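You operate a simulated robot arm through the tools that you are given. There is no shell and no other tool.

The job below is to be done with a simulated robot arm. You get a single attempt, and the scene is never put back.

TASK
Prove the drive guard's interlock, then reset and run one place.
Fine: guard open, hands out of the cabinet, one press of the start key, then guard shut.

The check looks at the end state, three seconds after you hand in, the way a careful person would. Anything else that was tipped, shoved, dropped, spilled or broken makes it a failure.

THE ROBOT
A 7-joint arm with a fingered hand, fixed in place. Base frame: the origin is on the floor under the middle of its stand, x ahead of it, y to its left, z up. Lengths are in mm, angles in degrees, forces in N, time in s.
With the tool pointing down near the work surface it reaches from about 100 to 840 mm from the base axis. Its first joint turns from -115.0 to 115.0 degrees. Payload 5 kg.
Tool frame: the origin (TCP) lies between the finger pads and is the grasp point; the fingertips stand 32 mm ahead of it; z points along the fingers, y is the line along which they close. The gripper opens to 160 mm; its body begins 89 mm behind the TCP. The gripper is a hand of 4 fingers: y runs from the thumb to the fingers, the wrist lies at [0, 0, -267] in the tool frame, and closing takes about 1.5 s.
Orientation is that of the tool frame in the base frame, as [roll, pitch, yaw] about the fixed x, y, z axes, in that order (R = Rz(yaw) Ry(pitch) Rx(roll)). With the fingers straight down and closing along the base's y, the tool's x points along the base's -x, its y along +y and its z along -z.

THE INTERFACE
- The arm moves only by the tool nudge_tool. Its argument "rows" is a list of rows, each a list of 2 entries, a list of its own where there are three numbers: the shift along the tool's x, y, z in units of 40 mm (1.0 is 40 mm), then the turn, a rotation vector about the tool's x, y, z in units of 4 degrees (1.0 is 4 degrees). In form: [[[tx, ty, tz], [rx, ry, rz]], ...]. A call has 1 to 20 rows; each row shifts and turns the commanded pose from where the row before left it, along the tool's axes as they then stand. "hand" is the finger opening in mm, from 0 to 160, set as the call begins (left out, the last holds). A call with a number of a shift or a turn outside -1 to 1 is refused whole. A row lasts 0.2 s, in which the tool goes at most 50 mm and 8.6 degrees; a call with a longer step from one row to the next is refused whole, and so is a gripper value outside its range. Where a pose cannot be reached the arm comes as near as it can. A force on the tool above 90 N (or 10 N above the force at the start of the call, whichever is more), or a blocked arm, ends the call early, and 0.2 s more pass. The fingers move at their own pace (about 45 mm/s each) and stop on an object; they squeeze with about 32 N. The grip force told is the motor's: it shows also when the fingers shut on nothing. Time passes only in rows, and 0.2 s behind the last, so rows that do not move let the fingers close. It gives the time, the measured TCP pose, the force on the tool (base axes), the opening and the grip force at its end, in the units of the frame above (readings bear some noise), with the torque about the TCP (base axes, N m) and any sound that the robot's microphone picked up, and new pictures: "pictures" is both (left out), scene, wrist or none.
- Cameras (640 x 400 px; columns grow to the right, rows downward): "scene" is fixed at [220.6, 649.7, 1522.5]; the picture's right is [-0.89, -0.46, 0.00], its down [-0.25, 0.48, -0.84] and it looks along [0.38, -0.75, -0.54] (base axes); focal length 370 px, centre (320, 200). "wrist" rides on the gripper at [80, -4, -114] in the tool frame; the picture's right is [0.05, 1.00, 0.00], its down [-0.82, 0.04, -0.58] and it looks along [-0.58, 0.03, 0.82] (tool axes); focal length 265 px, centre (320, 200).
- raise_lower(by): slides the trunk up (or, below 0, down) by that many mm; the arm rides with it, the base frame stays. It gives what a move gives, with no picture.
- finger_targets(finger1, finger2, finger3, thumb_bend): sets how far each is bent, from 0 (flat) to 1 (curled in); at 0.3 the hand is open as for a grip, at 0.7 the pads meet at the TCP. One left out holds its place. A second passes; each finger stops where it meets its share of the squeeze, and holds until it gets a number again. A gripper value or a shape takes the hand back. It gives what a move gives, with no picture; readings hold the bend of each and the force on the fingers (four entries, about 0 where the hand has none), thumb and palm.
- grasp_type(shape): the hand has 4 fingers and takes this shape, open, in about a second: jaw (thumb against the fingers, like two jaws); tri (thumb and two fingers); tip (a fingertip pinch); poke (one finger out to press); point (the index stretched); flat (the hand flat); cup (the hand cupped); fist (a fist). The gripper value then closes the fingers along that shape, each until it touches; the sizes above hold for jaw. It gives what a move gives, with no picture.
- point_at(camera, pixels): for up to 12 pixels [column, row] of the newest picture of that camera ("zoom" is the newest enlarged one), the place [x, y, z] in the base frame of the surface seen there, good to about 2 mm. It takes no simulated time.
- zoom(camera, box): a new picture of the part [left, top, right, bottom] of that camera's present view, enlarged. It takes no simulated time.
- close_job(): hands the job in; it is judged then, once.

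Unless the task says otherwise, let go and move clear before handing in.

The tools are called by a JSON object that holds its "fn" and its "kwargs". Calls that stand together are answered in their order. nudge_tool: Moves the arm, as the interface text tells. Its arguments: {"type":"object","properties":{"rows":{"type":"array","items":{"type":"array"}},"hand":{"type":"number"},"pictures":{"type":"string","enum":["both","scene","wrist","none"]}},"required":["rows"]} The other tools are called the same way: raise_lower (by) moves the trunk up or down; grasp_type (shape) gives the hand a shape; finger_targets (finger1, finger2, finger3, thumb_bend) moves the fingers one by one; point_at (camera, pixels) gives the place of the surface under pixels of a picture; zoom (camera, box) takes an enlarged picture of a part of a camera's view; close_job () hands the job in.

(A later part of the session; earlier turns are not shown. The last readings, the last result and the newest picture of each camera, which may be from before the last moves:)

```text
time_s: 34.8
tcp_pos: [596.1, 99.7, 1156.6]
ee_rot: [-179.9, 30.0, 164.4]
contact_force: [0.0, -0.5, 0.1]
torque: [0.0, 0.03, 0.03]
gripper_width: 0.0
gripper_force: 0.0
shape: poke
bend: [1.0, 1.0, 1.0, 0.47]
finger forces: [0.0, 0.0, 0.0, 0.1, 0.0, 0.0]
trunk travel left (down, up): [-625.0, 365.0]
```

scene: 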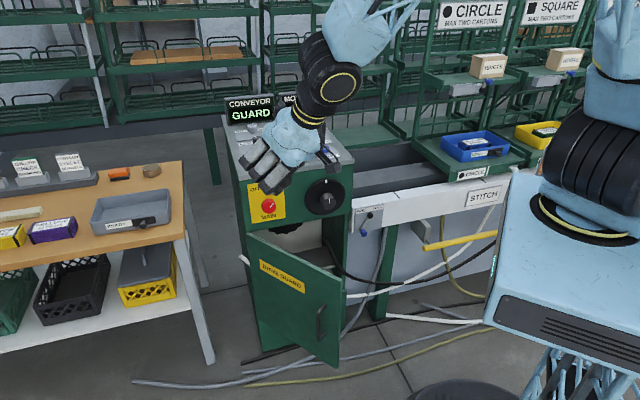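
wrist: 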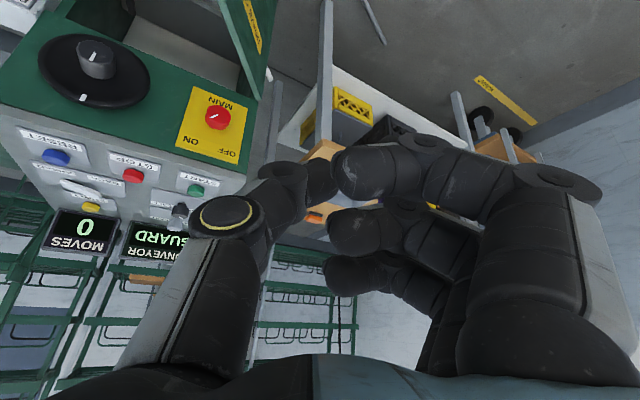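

The "poke" shape curls the fingers and leaves the thumb out (bend 0.47, tip near (335,185)). I'll try "point" to see whether a stretched index gives a cleaner pressing tip.

{"fn": "grasp_type", "kwargs": {"shape": "point"}}

{"fn": "nudge_tool", "kwargs": {"rows": [[[0, 0, 0], [0, 0, 0]]], "pictures": "both"}}

{"fn": "zoom", "kwargs": {"camera": "scene", "box": [220, 80, 380, 220]}}

```text
time_s: 35.7
tcp_pos: [596.6, 99.3, 1156.2]
ee_rot: [180.0, 30.1, 164.4]
contact_force: [-0.1, 0.4, 0.6]
torque: [0.0, -0.01, -0.06]
gripper_width: 152.5
gripper_force: 0.1
shape: point
bend: [0.3, 1.0, 1.0, 0.54]
finger forces: [0.0, 0.0, 0.0, 0.0, 0.1, 0.0]
trunk travel left (down, up): [-625.0, 365.0]
```

```text
time_s: 36.1
tcp_pos: [596.7, 99.5, 1156.0]
ee_rot: [-180.0, 30.0, 164.4]
contact_force: [-0.9, 0.7, -0.3]
torque: [0.02, 0.01, 0.02]
gripper_width: 152.2
gripper_force: 0.0
shape: point
bend: [0.3, 1.0, 1.0, 0.54]
finger forces: [0.0, 0.0, 0.0, 0.0, 0.1, 0.1]
trunk travel left (down, up): [-625.0, 365.0]
```

scene: 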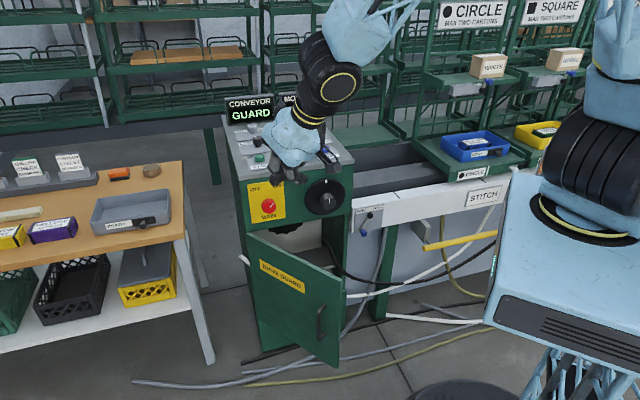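
wrist: 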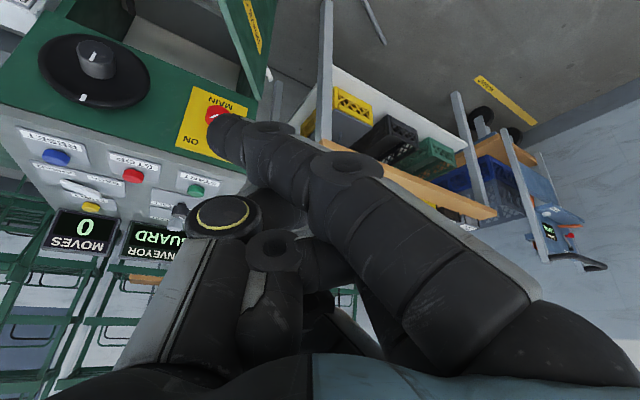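

```text
2.86 times, centred on (300, 150) of scene
```

zoom: 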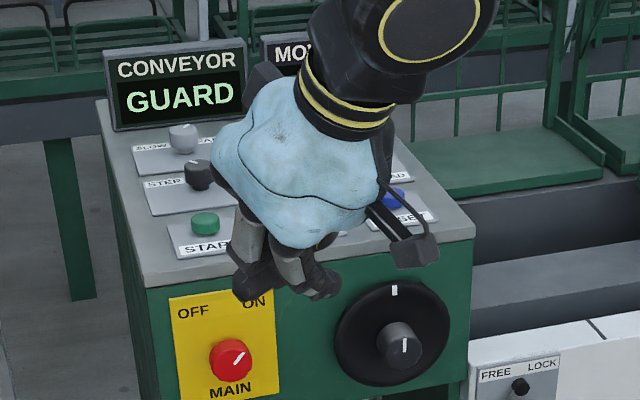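

In the "point" shape the index runs across the wrist view to a tip at about (225,138). I'll measure that tip and the thumb's relative to the TCP.

{"fn": "point_at", "kwargs": {"camera": "wrist", "pixels": [[222, 135], [228, 138], [235, 150], [215, 125], [260, 140], [300, 170], [350, 175], [220, 215], [270, 250], [275, 205]]}}

{"fn": "zoom", "kwargs": {"camera": "wrist", "box": [160, 80, 420, 340]}}

```text
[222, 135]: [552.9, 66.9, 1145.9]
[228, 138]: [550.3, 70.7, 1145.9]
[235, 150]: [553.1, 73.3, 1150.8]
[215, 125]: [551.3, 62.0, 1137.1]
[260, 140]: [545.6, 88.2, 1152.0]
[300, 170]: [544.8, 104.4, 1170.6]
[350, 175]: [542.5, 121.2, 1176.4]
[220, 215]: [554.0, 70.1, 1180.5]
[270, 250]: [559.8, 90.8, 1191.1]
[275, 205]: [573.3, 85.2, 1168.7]
```

```text
1.54 times, centred on (290, 210) of wrist
```

zoom: 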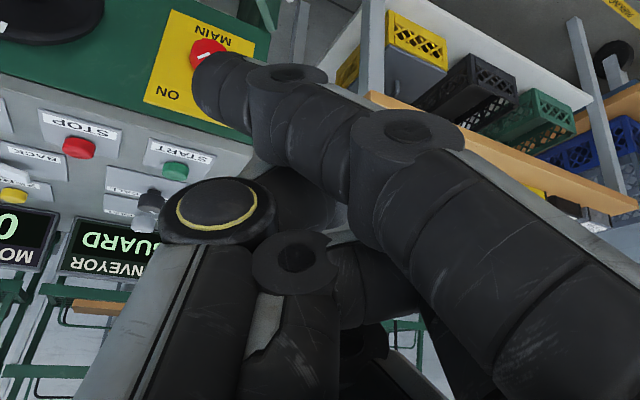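

The "point" index tip sits at roughly (39,-48,0) in the tool frame, slanted. I'd rather have a straighter finger nearer the tool axis, so I'll go back to jaw and extend only finger1 with the others curled.

{"fn": "grasp_type", "kwargs": {"shape": "jaw"}}

{"fn": "finger_targets", "kwargs": {"finger1": 0.5, "finger2": 1.0, "finger3": 1.0, "thumb_bend": 0.3}}

{"fn": "finger_targets", "kwargs": {"finger1": 0.5}}

{"fn": "nudge_tool", "kwargs": {"rows": [[[0, 0, 0], [0, 0, 0]]], "pictures": "both"}}

```text
time_s: 37.0
tcp_pos: [596.2, 98.6, 1155.3]
ee_rot: [180.0, 30.0, 164.4]
contact_force: [-0.7, -0.4, -0.6]
torque: [-0.01, 0.03, 0.02]
gripper_width: 160.0
gripper_force: 0.0
shape: jaw
bend: [0.3, 0.3, 0.3, 0.3]
finger forces: [0.0, 0.0, 0.1, 0.1, 0.1, 0.1]
trunk travel left (down, up): [-625.0, 365.0]
```

```text
time_s: 38.0
tcp_pos: [597.1, 99.0, 1155.0]
ee_rot: [-180.0, 29.9, 164.3]
contact_force: [-0.6, -0.3, -0.4]
torque: [-0.01, -0.01, -0.01]
gripper_width: 131.2
gripper_force: 0.1
shape: fingers
bend: [0.5, 1.0, 1.0, 0.3]
finger forces: [0.0, 0.1, 0.1, 0.0, 0.1, 0.0]
trunk travel left (down, up): [-625.0, 365.0]
```

```text
time_s: 39.0
tcp_pos: [598.4, 99.2, 1155.5]
ee_rot: [179.9, 30.0, 164.4]
contact_force: [0.0, 0.4, -0.2]
torque: [0.01, -0.01, -0.04]
gripper_width: 130.6
gripper_force: 0.0
shape: fingers
bend: [0.5, 1.0, 1.0, 0.3]
finger forces: [0.1, 0.1, 0.1, 0.0, 0.1, 0.1]
trunk travel left (down, up): [-625.0, 365.0]
```

```text
time_s: 39.4
tcp_pos: [597.0, 99.6, 1155.3]
ee_rot: [-180.0, 30.0, 164.4]
contact_force: [-0.5, 0.1, 0.3]
torque: [0.0, -0.03, 0.01]
gripper_width: 131.3
gripper_force: 0.1
shape: fingers
bend: [0.5, 1.0, 1.0, 0.3]
finger forces: [0.0, 0.0, 0.0, 0.1, 0.0, 0.1]
trunk travel left (down, up): [-625.0, 365.0]
```

scene: 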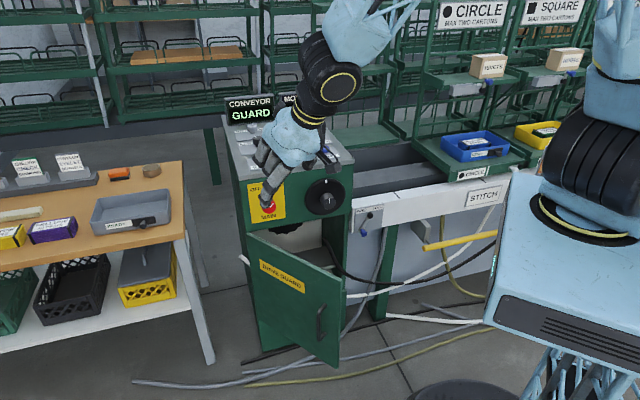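
wrist: 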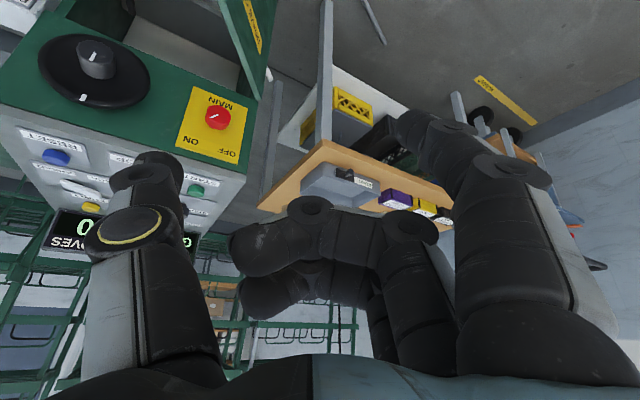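

Finger1 now stands out alone (tip near wrist (405,122), scene (272,203)). I'll measure its tip, the thumb tip and the curled knuckles in base coordinates.

{"fn": "point_at", "kwargs": {"camera": "wrist", "pixels": [[402, 118], [408, 128], [400, 130], [418, 115], [440, 130], [500, 170], [155, 160], [135, 175], [310, 205], [245, 250], [410, 220], [155, 185]]}}

{"fn": "zoom", "kwargs": {"camera": "scene", "box": [230, 100, 350, 220]}}

```text
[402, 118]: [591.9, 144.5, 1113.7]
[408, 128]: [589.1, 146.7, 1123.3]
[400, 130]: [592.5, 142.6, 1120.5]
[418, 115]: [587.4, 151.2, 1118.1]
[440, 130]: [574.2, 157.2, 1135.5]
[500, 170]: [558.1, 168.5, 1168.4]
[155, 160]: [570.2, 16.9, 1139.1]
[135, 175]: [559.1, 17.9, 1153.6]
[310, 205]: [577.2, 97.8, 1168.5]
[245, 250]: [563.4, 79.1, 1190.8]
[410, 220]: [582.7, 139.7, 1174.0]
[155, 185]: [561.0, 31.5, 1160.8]
```

```text
3.33 times, centred on (290, 160) of scene
```

zoom: 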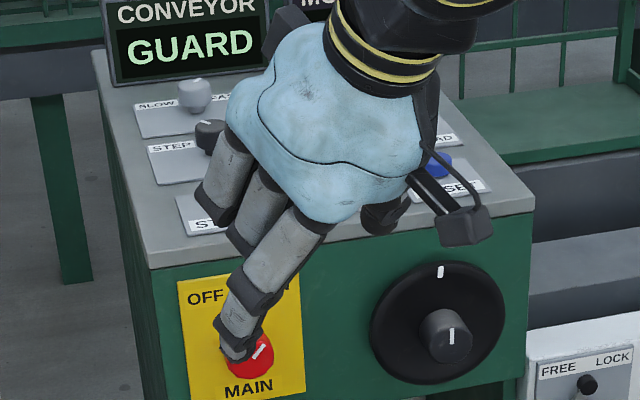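

Finger1's tip is about tool (35,40,31), nearly along the tool axis, well ahead of the curled fingers; the thumb tip is the next lowest. I'll flatten the thumb to lift it out of the way and check.

{"fn": "finger_targets", "kwargs": {"thumb_bend": 0.0}}

{"fn": "nudge_tool", "kwargs": {"rows": [[[0, 0, 0], [0, 0, 0]]], "pictures": "both"}}

{"fn": "point_at", "kwargs": {"camera": "scene", "pixels": [[228, 103], [271, 98], [296, 95], [310, 92], [256, 127], [253, 131], [306, 133], [313, 136], [299, 130], [272, 202]]}}

```text
time_s: 40.4
tcp_pos: [596.8, 100.6, 1155.2]
ee_rot: [-180.0, 30.0, 164.3]
contact_force: [-0.2, -0.1, 0.2]
torque: [-0.02, -0.03, 0.03]
gripper_width: 151.6
gripper_force: 0.1
shape: fingers
bend: [0.5, 1.0, 1.0, 0.0]
finger forces: [0.0, 0.1, 0.0, 0.1, 0.0, 0.0]
trunk travel left (down, up): [-625.0, 365.0]
```

```text
time_s: 40.8
tcp_pos: [596.6, 99.5, 1156.4]
ee_rot: [179.9, 29.8, 164.4]
contact_force: [-0.3, 0.1, 0.0]
torque: [-0.02, 0.0, 0.02]
gripper_width: 151.5
gripper_force: 0.0
shape: fingers
bend: [0.5, 1.0, 1.0, 0.0]
finger forces: [0.0, 0.0, 0.0, 0.1, 0.1, 0.0]
trunk travel left (down, up): [-625.0, 365.0]
```

scene: 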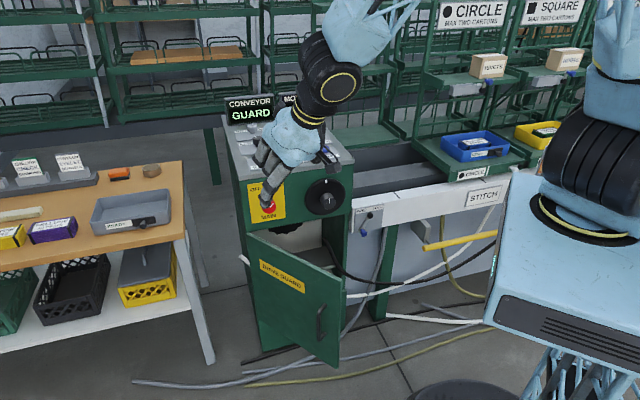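
wrist: 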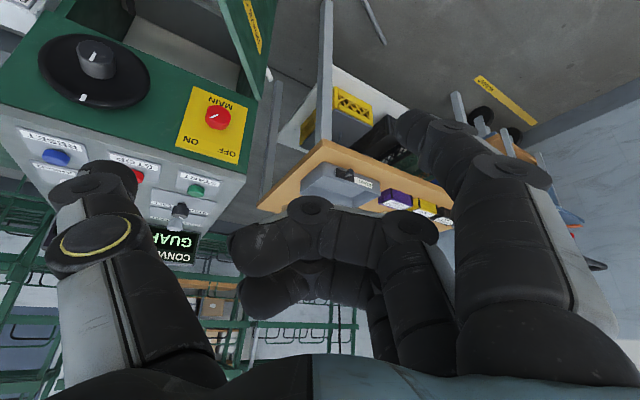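

```text
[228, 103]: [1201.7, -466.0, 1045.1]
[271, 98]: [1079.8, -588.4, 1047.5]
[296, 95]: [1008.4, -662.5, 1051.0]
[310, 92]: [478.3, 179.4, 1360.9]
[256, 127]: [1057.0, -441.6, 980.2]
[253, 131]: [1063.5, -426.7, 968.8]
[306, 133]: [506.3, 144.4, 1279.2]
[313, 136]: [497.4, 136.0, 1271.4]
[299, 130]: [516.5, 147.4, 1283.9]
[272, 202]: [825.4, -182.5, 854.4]
```

The thumb moved outward (tip near wrist (88,178)). I'll verify its height and re-measure finger1's tip.

{"fn": "point_at", "kwargs": {"camera": "wrist", "pixels": [[85, 172], [70, 185], [105, 200], [400, 118], [405, 112], [396, 125]]}}

{"fn": "zoom", "kwargs": {"camera": "scene", "box": [240, 130, 320, 210]}}

```text
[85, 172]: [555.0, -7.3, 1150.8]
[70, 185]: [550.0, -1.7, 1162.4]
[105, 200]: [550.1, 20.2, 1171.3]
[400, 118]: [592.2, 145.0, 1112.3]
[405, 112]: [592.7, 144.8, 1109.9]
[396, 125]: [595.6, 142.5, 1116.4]
```

```text
5.00 times, centred on (280, 170) of scene
```

zoom: 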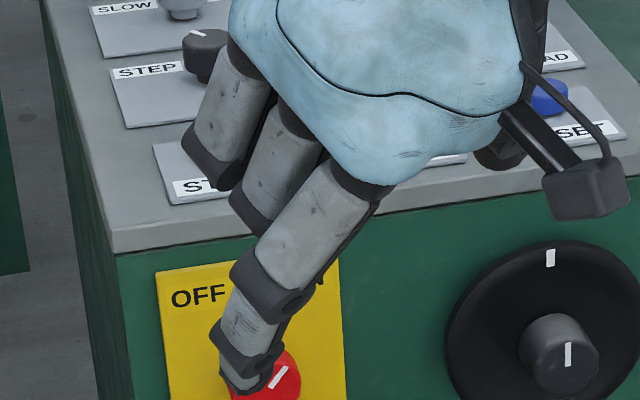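

The thumb tip is now about 40 mm higher than finger1's tip, which is good. I'll get the tip from the scene zoom too.

{"fn": "point_at", "kwargs": {"camera": "zoom", "pixels": [[240, 385], [230, 372], [245, 375], [225, 385], [235, 388]]}}

```text
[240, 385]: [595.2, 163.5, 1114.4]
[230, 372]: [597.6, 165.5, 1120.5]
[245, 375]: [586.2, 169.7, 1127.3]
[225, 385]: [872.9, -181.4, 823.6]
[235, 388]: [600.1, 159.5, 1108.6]
```

Finger1's tip centre is about TCP+(2,52,-49). I move horizontally to hover ~135 mm above START, staying well above everything on the console.

{"fn": "nudge_tool", "kwargs": {"rows": [[[-0.6756, -0.5875, 0.3904], [0, 0, 0]], [[-0.6756, -0.5875, 0.3904], [0, 0, 0]], [[-0.6756, -0.5875, 0.3904], [0, 0, 0]], [[-0.6756, -0.5875, 0.3904], [0, 0, 0]], [[-0.6756, -0.5875, 0.3904], [0, 0, 0]], [[-0.6756, -0.5875, 0.3904], [0, 0, 0]], [[-0.6756, -0.5875, 0.3904], [0, 0, 0]], [[-0.6756, -0.5875, 0.3904], [0, 0, 0]], [[-0.6756, -0.5875, 0.3904], [0, 0, 0]], [[-0.6756, -0.5875, 0.3904], [0, 0, 0]], [[-0.6756, -0.5875, 0.3904], [0, 0, 0]], [[-0.6756, -0.5875, 0.3904], [0, 0, 0]], [[-0.6756, -0.5875, 0.3904], [0, 0, 0]]], "pictures": "both"}}

```text
time_s: 43.6
tcp_pos: [905.4, -304.4, 1155.9]
ee_rot: [180.0, 30.0, 164.3]
contact_force: [0.7, -0.1, -0.4]
torque: [0.01, 0.01, 0.01]
gripper_width: 151.8
gripper_force: 0.2
shape: fingers
bend: [0.5, 1.0, 1.0, 0.0]
finger forces: [0.0, 0.0, 0.0, 0.1, 0.0, 0.0]
trunk travel left (down, up): [-625.0, 365.0]
```

scene: 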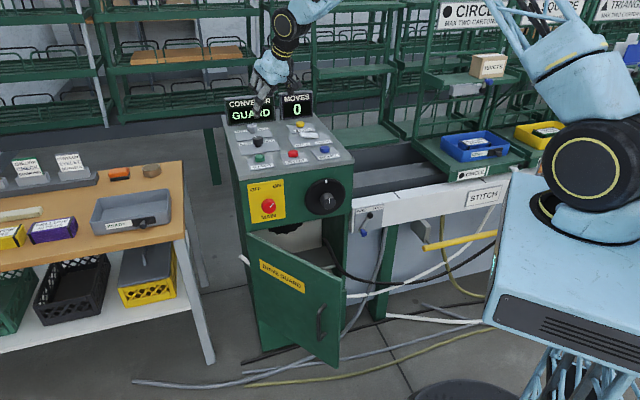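
wrist: 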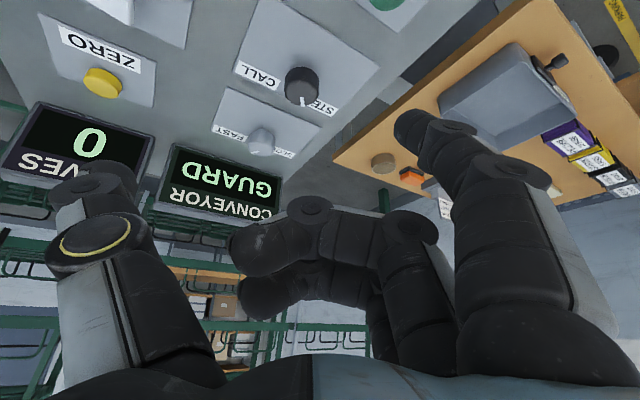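

The pose was reached. I'll zoom on the hand to locate the fingertip relative to the START key before descending.

{"fn": "zoom", "kwargs": {"camera": "scene", "box": [220, 40, 340, 180]}}

{"fn": "point_at", "kwargs": {"camera": "wrist", "pixels": [[400, 118], [405, 112], [410, 118], [85, 172], [400, 5], [300, 75], [262, 132]]}}

```text
2.86 times, centred on (280, 110) of scene
```

zoom: 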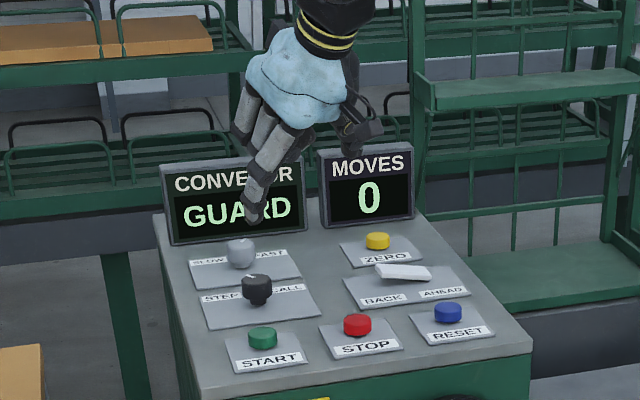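

```text
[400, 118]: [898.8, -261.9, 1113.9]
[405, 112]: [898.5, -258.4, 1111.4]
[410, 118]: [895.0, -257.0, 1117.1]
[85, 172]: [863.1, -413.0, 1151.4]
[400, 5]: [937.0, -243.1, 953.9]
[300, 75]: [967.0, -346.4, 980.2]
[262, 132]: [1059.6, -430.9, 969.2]
```

The tip is at roughly (903,-254,1107) over START (908,-251). I descend 95 mm and look again from close range.

{"fn": "nudge_tool", "kwargs": {"rows": [[[0.33, 0.07, 0.73], [0, 0, 0]], [[0.4, 0, 0.69], [0, 0, 0]], [[0.4, 0, 0.69], [0, 0, 0]]], "pictures": "both"}}

{"fn": "zoom", "kwargs": {"camera": "scene", "box": [225, 90, 305, 175]}}

```text
time_s: 44.4
tcp_pos: [908.8, -303.6, 1060.9]
ee_rot: [-180.0, 30.1, 164.3]
contact_force: [0.3, -0.1, -0.2]
torque: [0.03, 0.01, 0.01]
gripper_width: 151.8
gripper_force: 0.1
shape: fingers
bend: [0.5, 1.0, 1.0, 0.0]
finger forces: [0.1, 0.0, 0.0, 0.1, 0.0, 0.0]
trunk travel left (down, up): [-625.0, 365.0]
```

scene: 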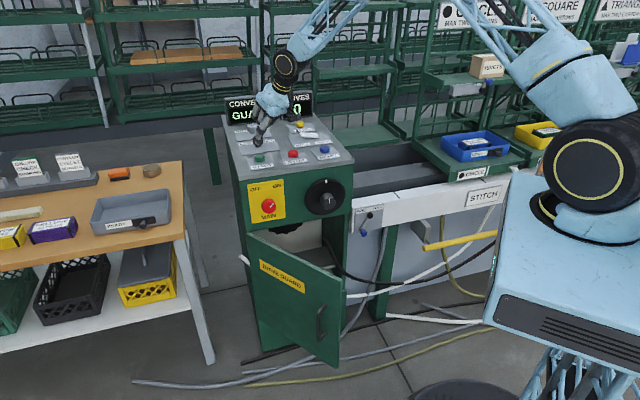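
wrist: 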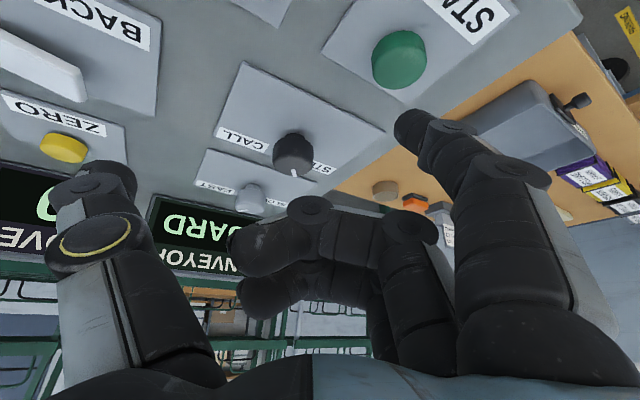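

```text
4.71 times, centred on (265, 132) of scene
```

zoom: 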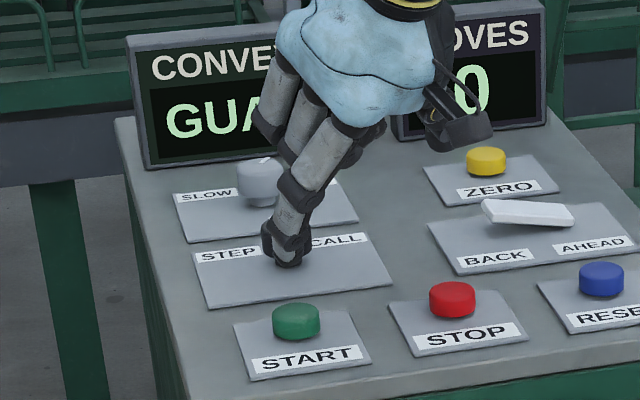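

START (wrist (400,60)) and finger1's tip (400,118) are both in view. I'll measure both for the remaining offset.

{"fn": "point_at", "kwargs": {"camera": "wrist", "pixels": [[398, 55], [380, 55], [418, 55], [398, 38], [398, 72], [400, 118], [405, 112], [412, 112], [396, 125]]}}

{"fn": "point_at", "kwargs": {"camera": "zoom", "pixels": [[288, 262], [280, 255], [296, 255], [288, 250], [270, 245], [295, 312]]}}

```text
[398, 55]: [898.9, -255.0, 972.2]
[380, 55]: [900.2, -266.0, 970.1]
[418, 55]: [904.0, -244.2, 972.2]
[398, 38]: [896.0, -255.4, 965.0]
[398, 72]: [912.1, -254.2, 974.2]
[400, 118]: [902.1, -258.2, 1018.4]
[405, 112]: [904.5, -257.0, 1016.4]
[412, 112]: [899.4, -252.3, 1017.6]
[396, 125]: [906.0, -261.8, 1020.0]
```

```text
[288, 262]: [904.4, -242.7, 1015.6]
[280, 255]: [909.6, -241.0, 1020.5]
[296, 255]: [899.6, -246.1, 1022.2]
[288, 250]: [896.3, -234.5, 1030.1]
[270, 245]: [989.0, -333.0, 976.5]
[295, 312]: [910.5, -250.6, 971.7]
```

The tip (905,-250,~1013) is centred over START (908,-252,972) within 3 mm, GUARD still shown, hand out of the cabinet. I descend 32 mm to just above the key.

{"fn": "nudge_tool", "kwargs": {"rows": [[[0.2, -0.02, 0.346], [0, 0, 0]], [[0.2, 0, 0.346], [0, 0, 0]]], "pictures": "scene"}}

{"fn": "zoom", "kwargs": {"camera": "scene", "box": [225, 90, 305, 175]}}

```text
time_s: 45.0
tcp_pos: [908.4, -303.1, 1027.9]
ee_rot: [-180.0, 30.0, 164.4]
contact_force: [0.4, 0.6, 0.0]
torque: [-0.01, 0.03, 0.01]
gripper_width: 151.6
gripper_force: 0.0
shape: fingers
bend: [0.5, 1.0, 1.0, 0.0]
finger forces: [0.1, 0.0, 0.1, 0.0, 0.0, 0.1]
trunk travel left (down, up): [-625.0, 365.0]
```

scene: 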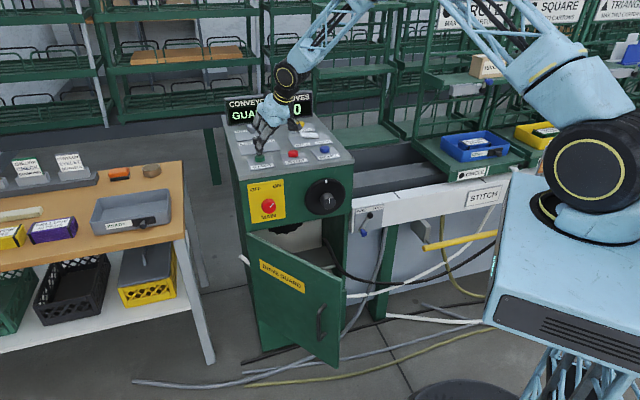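

```text
4.71 times, centred on (265, 132) of scene
```

zoom: 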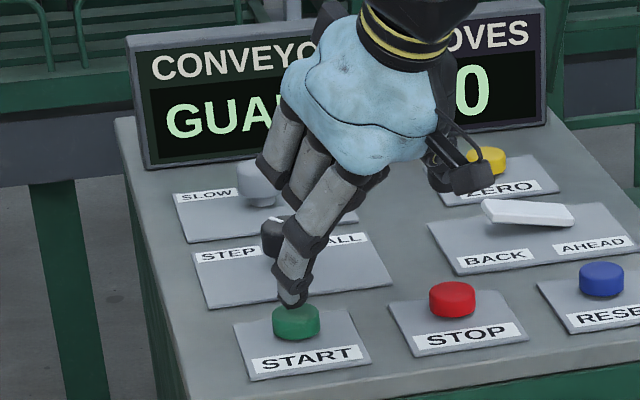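

The fingertip is directly over START. I press straight down in small steps, watching the force.

{"fn": "nudge_tool", "kwargs": {"rows": [[[0.0375, 0, 0.065], [0, 0, 0]], [[0.0375, 0, 0.065], [0, 0, 0]], [[0.0375, 0, 0.065], [0, 0, 0]]], "pictures": "none"}}

```text
time_s: 45.8
tcp_pos: [908.5, -302.0, 1020.1]
ee_rot: [-180.0, 30.1, 164.2]
contact_force: [0.8, -0.9, 3.1]
torque: [0.19, -0.07, -0.07]
gripper_width: 151.7
gripper_force: 1.0
shape: fingers
bend: [0.5, 1.0, 1.0, 0.0]
finger forces: [3.6, 0.0, 0.1, 0.0, 0.0, 0.1]
trunk travel left (down, up): [-625.0, 365.0]
heard: click
```

A click was heard with 3 N on finger1, so START has been pressed once. I'll check the display before lifting.

{"fn": "zoom", "kwargs": {"camera": "scene", "box": [215, 85, 335, 175]}}

```text
4.44 times, centred on (275, 130) of scene
```

zoom: 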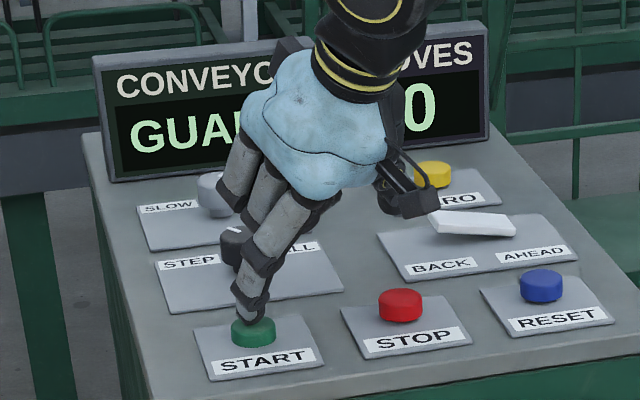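

START is visibly pressed down; the display still reads GUARD and moves 0, so nothing ran. I lift off straight up in one smooth motion.

{"fn": "nudge_tool", "kwargs": {"rows": [[[-0.4, 0, -0.69], [0, 0, 0]], [[-0.45, 0, -0.78], [0, 0, 0]], [[-0.45, 0, -0.78], [0, 0, 0]], [[-0.45, 0, -0.78], [0, 0, 0]]], "pictures": "scene"}}

{"fn": "zoom", "kwargs": {"camera": "scene", "box": [215, 85, 335, 175]}}

```text
time_s: 46.8
tcp_pos: [907.5, -301.8, 1159.0]
ee_rot: [179.9, 30.0, 164.5]
contact_force: [-1.0, -0.3, -0.3]
torque: [0.02, 0.0, -0.03]
gripper_width: 151.6
gripper_force: 0.0
shape: fingers
bend: [0.5, 1.0, 1.0, 0.0]
finger forces: [0.1, 0.0, 0.0, 0.0, 0.0, 0.0]
trunk travel left (down, up): [-625.0, 365.0]
```

scene: 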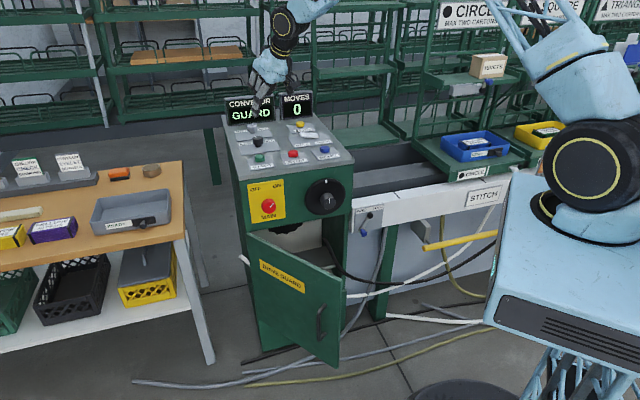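

```text
4.44 times, centred on (275, 130) of scene
```

zoom: 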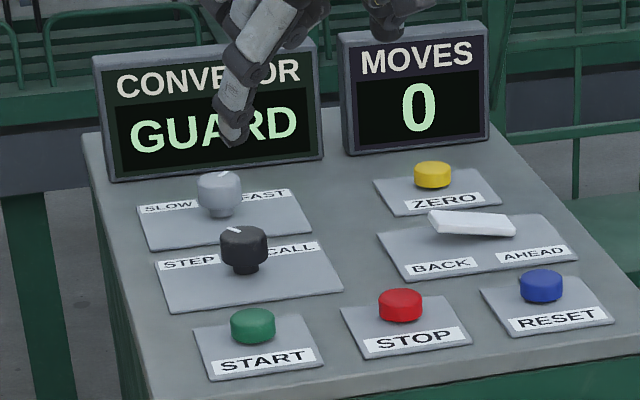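

The lamp still shows GUARD and 0 moves with the key back up: the interlock held. Next I need to shut the guard; I'll measure where the open door stands now.

{"fn": "point_at", "kwargs": {"camera": "scene", "pixels": [[247, 238], [249, 240], [290, 258], [339, 286], [337, 300], [280, 300], [300, 330], [260, 320], [320, 312], [325, 345], [322, 325], [262, 300]]}}

{"fn": "zoom", "kwargs": {"camera": "scene", "box": [235, 220, 365, 370]}}

```text
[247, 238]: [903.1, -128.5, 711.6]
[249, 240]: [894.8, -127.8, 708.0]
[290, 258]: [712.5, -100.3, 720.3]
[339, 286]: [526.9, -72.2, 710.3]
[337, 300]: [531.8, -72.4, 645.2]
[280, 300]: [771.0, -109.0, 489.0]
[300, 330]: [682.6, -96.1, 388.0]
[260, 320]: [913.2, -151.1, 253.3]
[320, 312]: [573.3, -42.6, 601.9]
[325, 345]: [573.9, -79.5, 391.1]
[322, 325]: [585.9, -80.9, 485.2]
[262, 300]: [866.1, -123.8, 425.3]
```

```text
2.67 times, centred on (300, 295) of scene
```

zoom: 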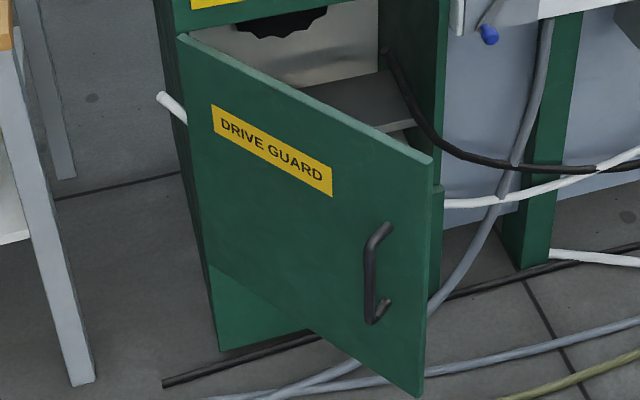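

The door lies along (895,-128)→(527,-72), i.e. 54° open with hinge near (905,-130). I retrace the path back from the console first, staying high.

{"fn": "nudge_tool", "kwargs": {"rows": [[[0.6756, 0.5875, -0.3904], [0, 0, 0]], [[0.6756, 0.5875, -0.3904], [0, 0, 0]], [[0.6756, 0.5875, -0.3904], [0, 0, 0]], [[0.6756, 0.5875, -0.3904], [0, 0, 0]], [[0.6756, 0.5875, -0.3904], [0, 0, 0]], [[0.6756, 0.5875, -0.3904], [0, 0, 0]], [[0.6756, 0.5875, -0.3904], [0, 0, 0]], [[0.6756, 0.5875, -0.3904], [0, 0, 0]], [[0.6756, 0.5875, -0.3904], [0, 0, 0]], [[0.6756, 0.5875, -0.3904], [0, 0, 0]], [[0.6756, 0.5875, -0.3904], [0, 0, 0]], [[0.6756, 0.5875, -0.3904], [0, 0, 0]], [[0.6756, 0.5875, -0.3904], [0, 0, 0]]], "pictures": "none"}}

{"fn": "nudge_tool", "kwargs": {"rows": [[[0.5, 0, 0.866], [0, 0, 0]], [[0.5, 0, 0.866], [0, 0, 0]], [[0.5, 0, 0.866], [0, 0, 0]], [[0.5, 0, 0.866], [0, 0, 0]], [[0.5, 0, 0.866], [0, 0, 0]], [[0.5, 0, 0.866], [0, 0, 0]], [[0.5, 0, 0.866], [0, 0, 0]], [[0.5, 0, 0.866], [0, 0, 0]]], "pictures": "scene"}}

{"fn": "grasp_type", "kwargs": {"shape": "jaw"}}

```text
time_s: 49.6
tcp_pos: [599.2, 100.9, 1159.1]
ee_rot: [179.9, 30.1, 164.3]
contact_force: [-0.3, -0.3, -0.3]
torque: [-0.02, -0.04, 0.0]
gripper_width: 151.8
gripper_force: 0.1
shape: fingers
bend: [0.5, 1.0, 1.0, 0.0]
finger forces: [0.0, 0.1, 0.1, 0.0, 0.0, 0.0]
trunk travel left (down, up): [-625.0, 365.0]
```

```text
time_s: 51.4
tcp_pos: [600.8, 101.4, 837.7]
ee_rot: [180.0, 30.0, 164.2]
contact_force: [0.9, 0.8, -0.3]
torque: [-0.04, 0.02, -0.05]
gripper_width: 151.7
gripper_force: 0.1
shape: fingers
bend: [0.5, 1.0, 1.0, 0.0]
finger forces: [0.0, 0.0, 0.1, 0.0, 0.0, 0.1]
trunk travel left (down, up): [-625.0, 365.0]
```

scene: 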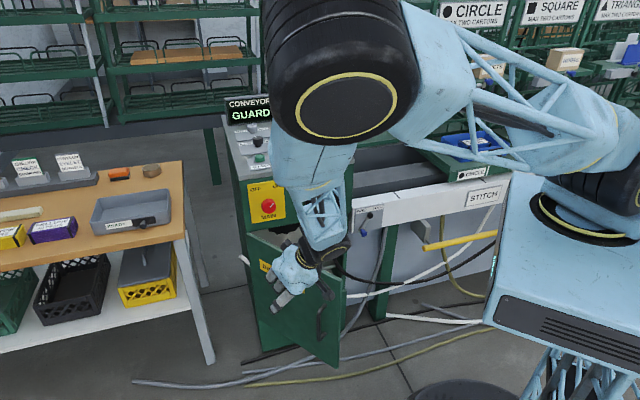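

```text
time_s: 52.3
tcp_pos: [599.1, 101.7, 840.0]
ee_rot: [-180.0, 30.0, 164.5]
contact_force: [-0.4, 0.0, 0.7]
torque: [-0.05, 0.02, 0.0]
gripper_width: 159.9
gripper_force: 0.2
shape: jaw
bend: [0.3, 0.3, 0.3, 0.3]
finger forces: [0.1, 0.0, 0.1, 0.0, 0.0, 0.0]
trunk travel left (down, up): [-625.0, 365.0]
```

The arm is back in front of the open door at z≈840. I turn the hand back to face the door square-on while closing the fingers into a blunt tip for pushing.

{"fn": "nudge_tool", "kwargs": {"rows": [[[0, 0, 0], [0.94, -0.608, 0.543]], [[0, 0, 0], [0.94, -0.608, 0.543]], [[0, 0, 0], [0.94, -0.608, 0.543]], [[0, 0, 0], [0.94, -0.608, 0.543]], [[0, 0, 0], [0.94, -0.608, 0.543]], [[0, 0, 0], [0.94, -0.608, 0.543]], [[0, 0, 0], [0.94, -0.608, 0.543]], [[0, 0, 0], [0.94, -0.608, 0.543]], [[0, 0, 0], [0.94, -0.608, 0.543]], [[0, 0, 0], [0.94, -0.608, 0.543]], [[0, 0, 0], [0.94, -0.608, 0.543]], [[0, 0, 0], [0.94, -0.608, 0.543]], [[0, 0, 0], [0.94, -0.608, 0.543]], [[0, 0, 0], [0.94, -0.608, 0.543]], [[0, 0, 0], [0.94, -0.608, 0.543]], [[0, 0, 0], [0.94, -0.608, 0.543]], [[0, 0, 0], [0.94, -0.608, 0.543]], [[0, 0, 0], [0.94, -0.608, 0.543]], [[0, 0, 0], [0.94, -0.608, 0.543]], [[0, 0, 0], [0.94, -0.608, 0.543]]], "hand": 0, "pictures": "none"}}

{"fn": "raise_lower", "kwargs": {"by": -285}}

{"fn": "nudge_tool", "kwargs": {"rows": [[[0, 0, 0], [0, 0, 0]]], "pictures": "both"}}

```text
time_s: 56.5
tcp_pos: [604.0, 112.4, 845.8]
ee_rot: [164.3, 88.7, 65.3]
contact_force: [0.0, 0.3, -0.4]
torque: [-0.01, 0.0, -0.06]
gripper_width: 0.3
gripper_force: 31.8
shape: jaw
bend: [0.69, 0.63, 0.69, 0.67]
finger forces: [0.1, 0.1, 0.0, 0.0, 0.1, 0.0]
trunk travel left (down, up): [-625.0, 365.0]
```

```text
time_s: 59.4
tcp_pos: [605.6, 106.9, 560.6]
ee_rot: [159.5, 88.7, 60.2]
contact_force: [0.6, 0.0, 0.0]
torque: [-0.02, -0.01, 0.05]
gripper_width: 0.0
gripper_force: 32.1
shape: jaw
bend: [0.69, 0.63, 0.69, 0.67]
finger forces: [0.1, 0.0, 0.0, 0.0, 0.0, 0.0]
trunk travel left (down, up): [-340.0, 650.0]
```

```text
time_s: 59.8
tcp_pos: [605.0, 106.2, 561.1]
ee_rot: [160.3, 88.8, 61.2]
contact_force: [0.4, -0.7, 0.3]
torque: [0.01, 0.0, -0.02]
gripper_width: 0.0
gripper_force: 31.5
shape: jaw
bend: [0.69, 0.63, 0.69, 0.67]
finger forces: [0.0, 0.1, 0.0, 0.1, 0.0, 0.0]
trunk travel left (down, up): [-340.0, 650.0]
```

scene: 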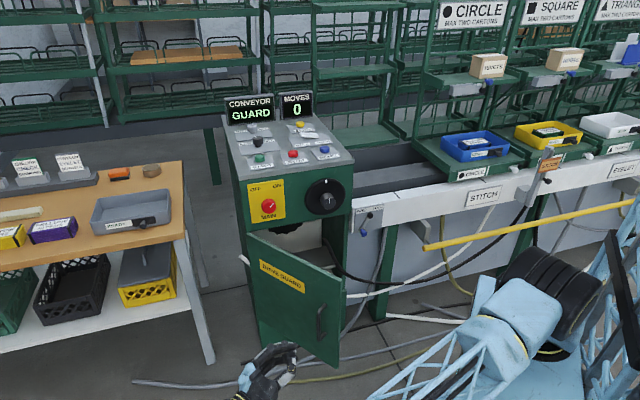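
wrist: 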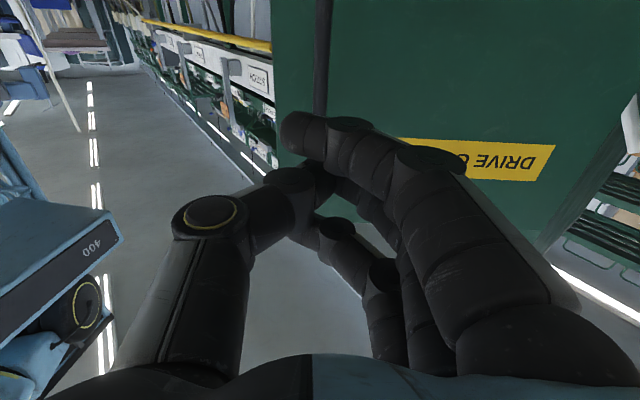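

The closed fingers face the door (yaw −99°), GUARD and 0 still shown. I move in beside the handle, between the bar and the label, stopping about 40 mm short of the door.

{"fn": "nudge_tool", "kwargs": {"rows": [[[0, 0.49, 0.6], [0, 0, 0]], [[0, 0.49, 0.72], [0, 0, 0]], [[0, 0.49, 0.75], [0, 0, 0]], [[0, 0.49, 0.75], [0, 0, 0]]], "pictures": "both"}}

```text
time_s: 60.8
tcp_pos: [659.8, -23.1, 554.6]
ee_rot: [-169.3, 89.9, 91.5]
contact_force: [0.5, -0.3, 0.3]
torque: [0.04, -0.01, 0.03]
gripper_width: 0.0
gripper_force: 32.0
shape: jaw
bend: [0.7, 0.63, 0.69, 0.67]
finger forces: [0.0, 0.1, 0.1, 0.0, 0.0, 0.0]
trunk travel left (down, up): [-340.0, 650.0]
```

scene: 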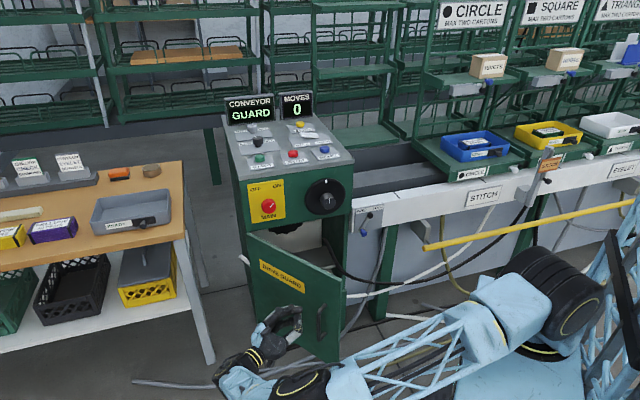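
wrist: 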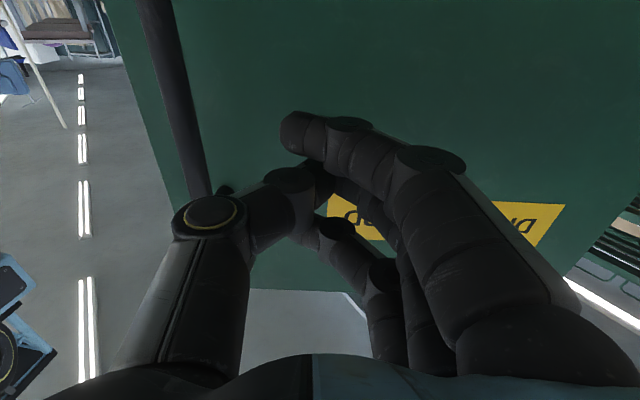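

The bar (wrist (190,150)) passes close by the thumb knuckle at (210,215), so I shift 15 mm further toward the hinge side, then advance gently to touch the door.

{"fn": "nudge_tool", "kwargs": {"rows": [[[0, 0.4, 0], [0, 0, 0]], [[0, 0, 0.3], [0, 0, 0]], [[0, 0, 0.3], [0, 0, 0]]], "pictures": "both"}}

```text
time_s: 61.6
tcp_pos: [671.6, -50.0, 554.0]
ee_rot: [154.4, 89.9, 55.3]
contact_force: [0.9, -1.0, 0.6]
torque: [0.02, -0.03, 0.0]
gripper_width: 0.1
gripper_force: 32.4
shape: jaw
bend: [0.7, 0.63, 0.69, 0.67]
finger forces: [0.0, 0.1, 0.1, 0.0, 0.0, 0.0]
trunk travel left (down, up): [-340.0, 650.0]
```

scene: 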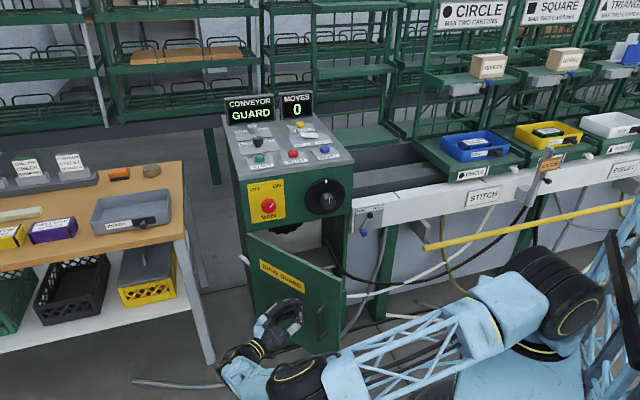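
wrist: 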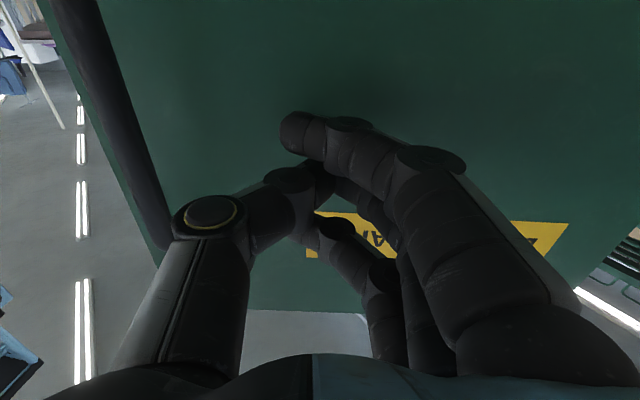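

Tips are about 12 mm from the door and clear of the bar. I now push along the closing arc, turning with the door.

{"fn": "nudge_tool", "kwargs": {"rows": [[[0, 0, 0.27], [0, 0, 0]], [[0, -0.034, 0.325], [-0.75, 0, 0]], [[0, -0.034, 0.325], [-0.75, 0, 0]], [[0, -0.034, 0.325], [-0.75, 0, 0]], [[0, -0.034, 0.325], [-0.75, 0, 0]], [[0, -0.034, 0.325], [-0.75, 0, 0]]], "pictures": "both"}}

```text
time_s: 63.0
tcp_pos: [658.8, -125.2, 554.1]
ee_rot: [-14.2, 90.0, -98.2]
contact_force: [0.5, -0.6, 0.3]
torque: [0.0, 0.01, 0.0]
gripper_width: 0.0
gripper_force: 32.1
shape: jaw
bend: [0.7, 0.63, 0.69, 0.67]
finger forces: [0.1, 0.0, 0.1, 0.1, 0.0, 0.0]
trunk travel left (down, up): [-340.0, 650.0]
```

scene: 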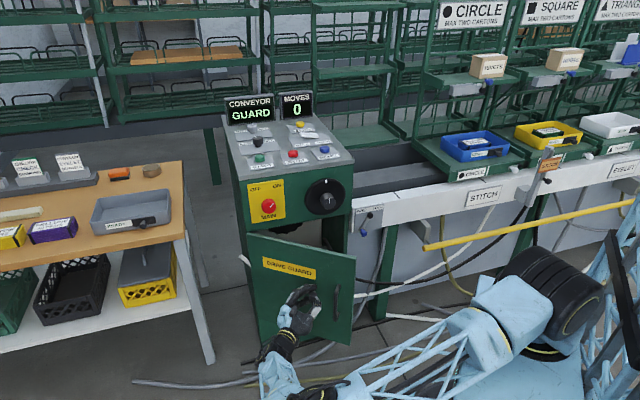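
wrist: 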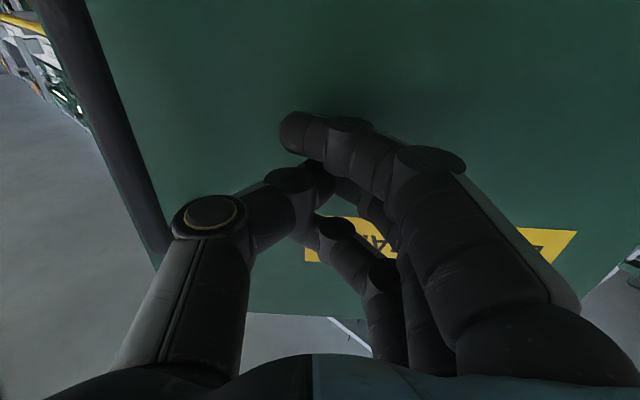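

The door swings shut ahead of the fingers with almost no force, now about 39° open. I continue along the arc.

{"fn": "nudge_tool", "kwargs": {"rows": [[[0, -0.034, 0.325], [-0.75, 0, 0]], [[0, -0.034, 0.325], [-0.75, 0, 0]], [[0, -0.034, 0.325], [-0.75, 0, 0]], [[0, -0.034, 0.325], [-0.75, 0, 0]], [[0, -0.034, 0.325], [-0.75, 0, 0]], [[0, -0.034, 0.325], [-0.75, 0, 0]], [[0, -0.034, 0.325], [-0.75, 0, 0]]], "pictures": "both"}}

```text
time_s: 64.1
tcp_pos: [691.0, -165.8, 586.4]
ee_rot: [130.6, 80.2, 55.5]
contact_force: [0.6, 1.4, -0.5]
torque: [-0.02, -0.04, 0.02]
gripper_width: 0.3
gripper_force: 32.5
shape: jaw
bend: [0.7, 0.63, 0.69, 0.67]
finger forces: [0.1, 0.0, 0.0, 0.1, 0.1, 0.0]
trunk travel left (down, up): [-340.0, 650.0]
stopped in row 5: the arm was blocked; the commanded pose is now the measured one
```

scene: 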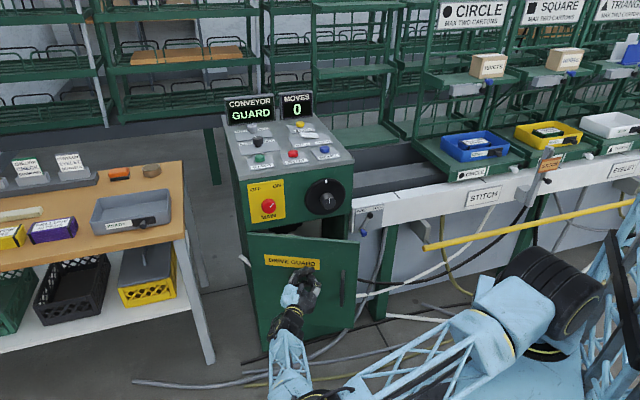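
wrist: 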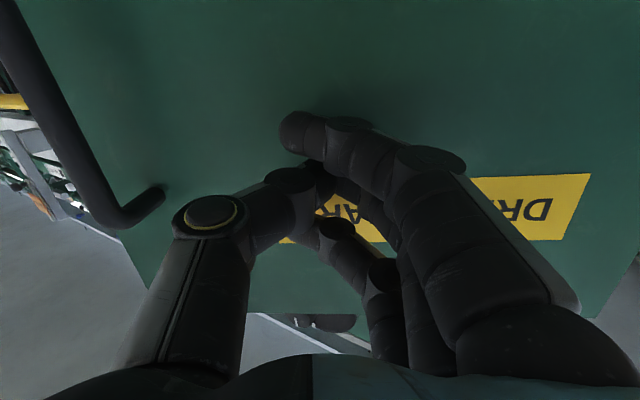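

The arm reports "blocked" in row 5, with almost no force on the hand, so something else (a joint or the elbow) is limiting; the door is about 25° open now. I'll look at where the elbow and forearm are.

{"fn": "zoom", "kwargs": {"camera": "scene", "box": [220, 220, 480, 400]}}

{"fn": "point_at", "kwargs": {"camera": "scene", "pixels": [[249, 237], [300, 240], [356, 243], [355, 300], [345, 390], [320, 395], [290, 350], [285, 320], [440, 350], [500, 325], [310, 282], [550, 300]]}}

```text
2.22 times, centred on (350, 310) of scene
```

zoom: 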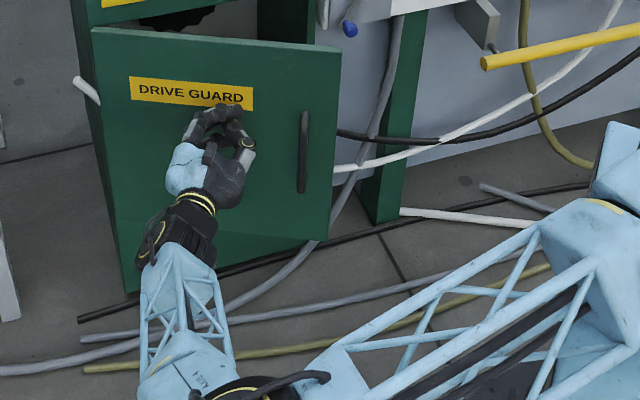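

```text
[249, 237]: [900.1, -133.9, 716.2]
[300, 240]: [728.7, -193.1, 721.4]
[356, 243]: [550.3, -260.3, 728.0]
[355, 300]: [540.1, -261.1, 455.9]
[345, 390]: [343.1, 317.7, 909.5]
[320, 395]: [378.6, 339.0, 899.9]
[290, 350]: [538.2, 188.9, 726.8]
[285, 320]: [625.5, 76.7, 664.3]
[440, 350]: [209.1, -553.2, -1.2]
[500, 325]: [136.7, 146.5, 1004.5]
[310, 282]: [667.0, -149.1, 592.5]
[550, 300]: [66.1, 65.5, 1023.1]
```

The elbow hangs out at about (360,340,900) with nothing near it, so this is an arm-posture limit; the hand got tilted by ~6–7°. The door is at 24°. I back off 50 mm and level the hand again to see whether the arm frees itself.

{"fn": "nudge_tool", "kwargs": {"rows": [[[0, 0, -0.4], [0, 0, 0]], [[0, 0, -0.4], [0, 0, 0]], [[0, 0, -0.4], [0, -0.53, -0.62]], [[0, 0, -0.1], [0, -0.53, -0.62]], [[0, 0, 0], [0, -0.53, -0.62]], [[0, 0, 0], [0, 0, 0]]], "pictures": "both"}}

```text
time_s: 65.5
tcp_pos: [683.8, -116.9, 604.6]
ee_rot: [131.2, 87.3, 54.5]
contact_force: [-1.5, -0.2, -0.1]
torque: [0.01, -0.01, -0.02]
gripper_width: 0.0
gripper_force: 32.2
shape: jaw
bend: [0.7, 0.63, 0.69, 0.67]
finger forces: [0.1, 0.0, 0.0, 0.1, 0.1, 0.1]
trunk travel left (down, up): [-340.0, 650.0]
```

scene: 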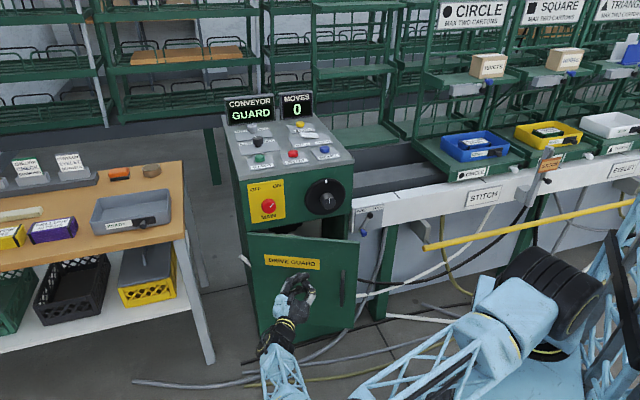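
wrist: 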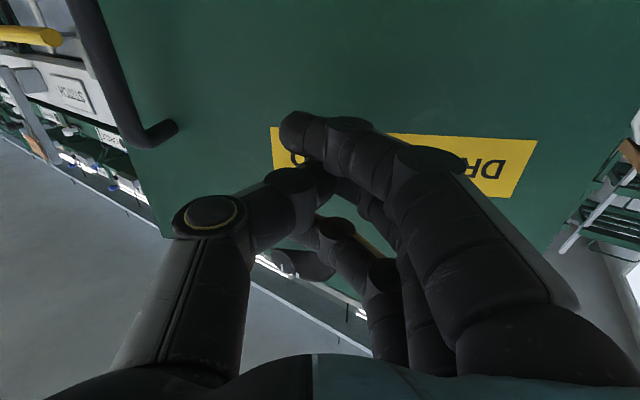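

The arm is free again at (684,-117,605), level and clear of the door. I'll test turning toward the closed-door heading in free space before pushing again.

{"fn": "nudge_tool", "kwargs": {"rows": [[[0, 0, 0], [-0.75, -0.2, 0]], [[0, 0, 0], [-0.75, -0.2, 0]], [[0, 0, 0], [-0.75, -0.2, 0]], [[0, 0, 0], [-0.75, 0, 0]]], "pictures": "scene"}}

```text
time_s: 66.3
tcp_pos: [690.8, -135.8, 618.9]
ee_rot: [121.8, 82.2, 48.2]
contact_force: [-0.1, -0.5, 0.4]
torque: [-0.03, -0.01, -0.01]
gripper_width: 0.2
gripper_force: 32.5
shape: jaw
bend: [0.7, 0.63, 0.69, 0.67]
finger forces: [0.0, 0.0, 0.0, 0.0, 0.0, 0.0]
trunk travel left (down, up): [-340.0, 650.0]
stopped in row 3: the arm was blocked; the commanded pose is now the measured one
```

scene: 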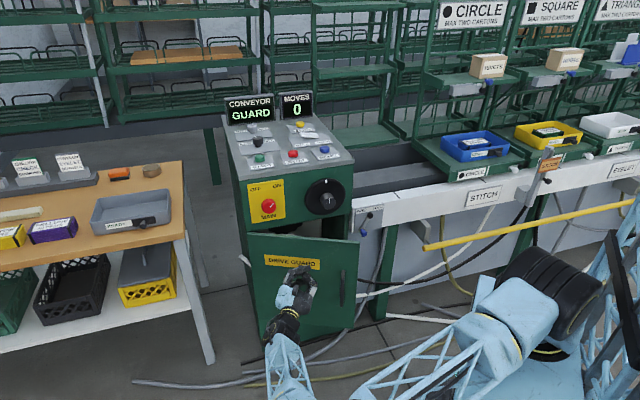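

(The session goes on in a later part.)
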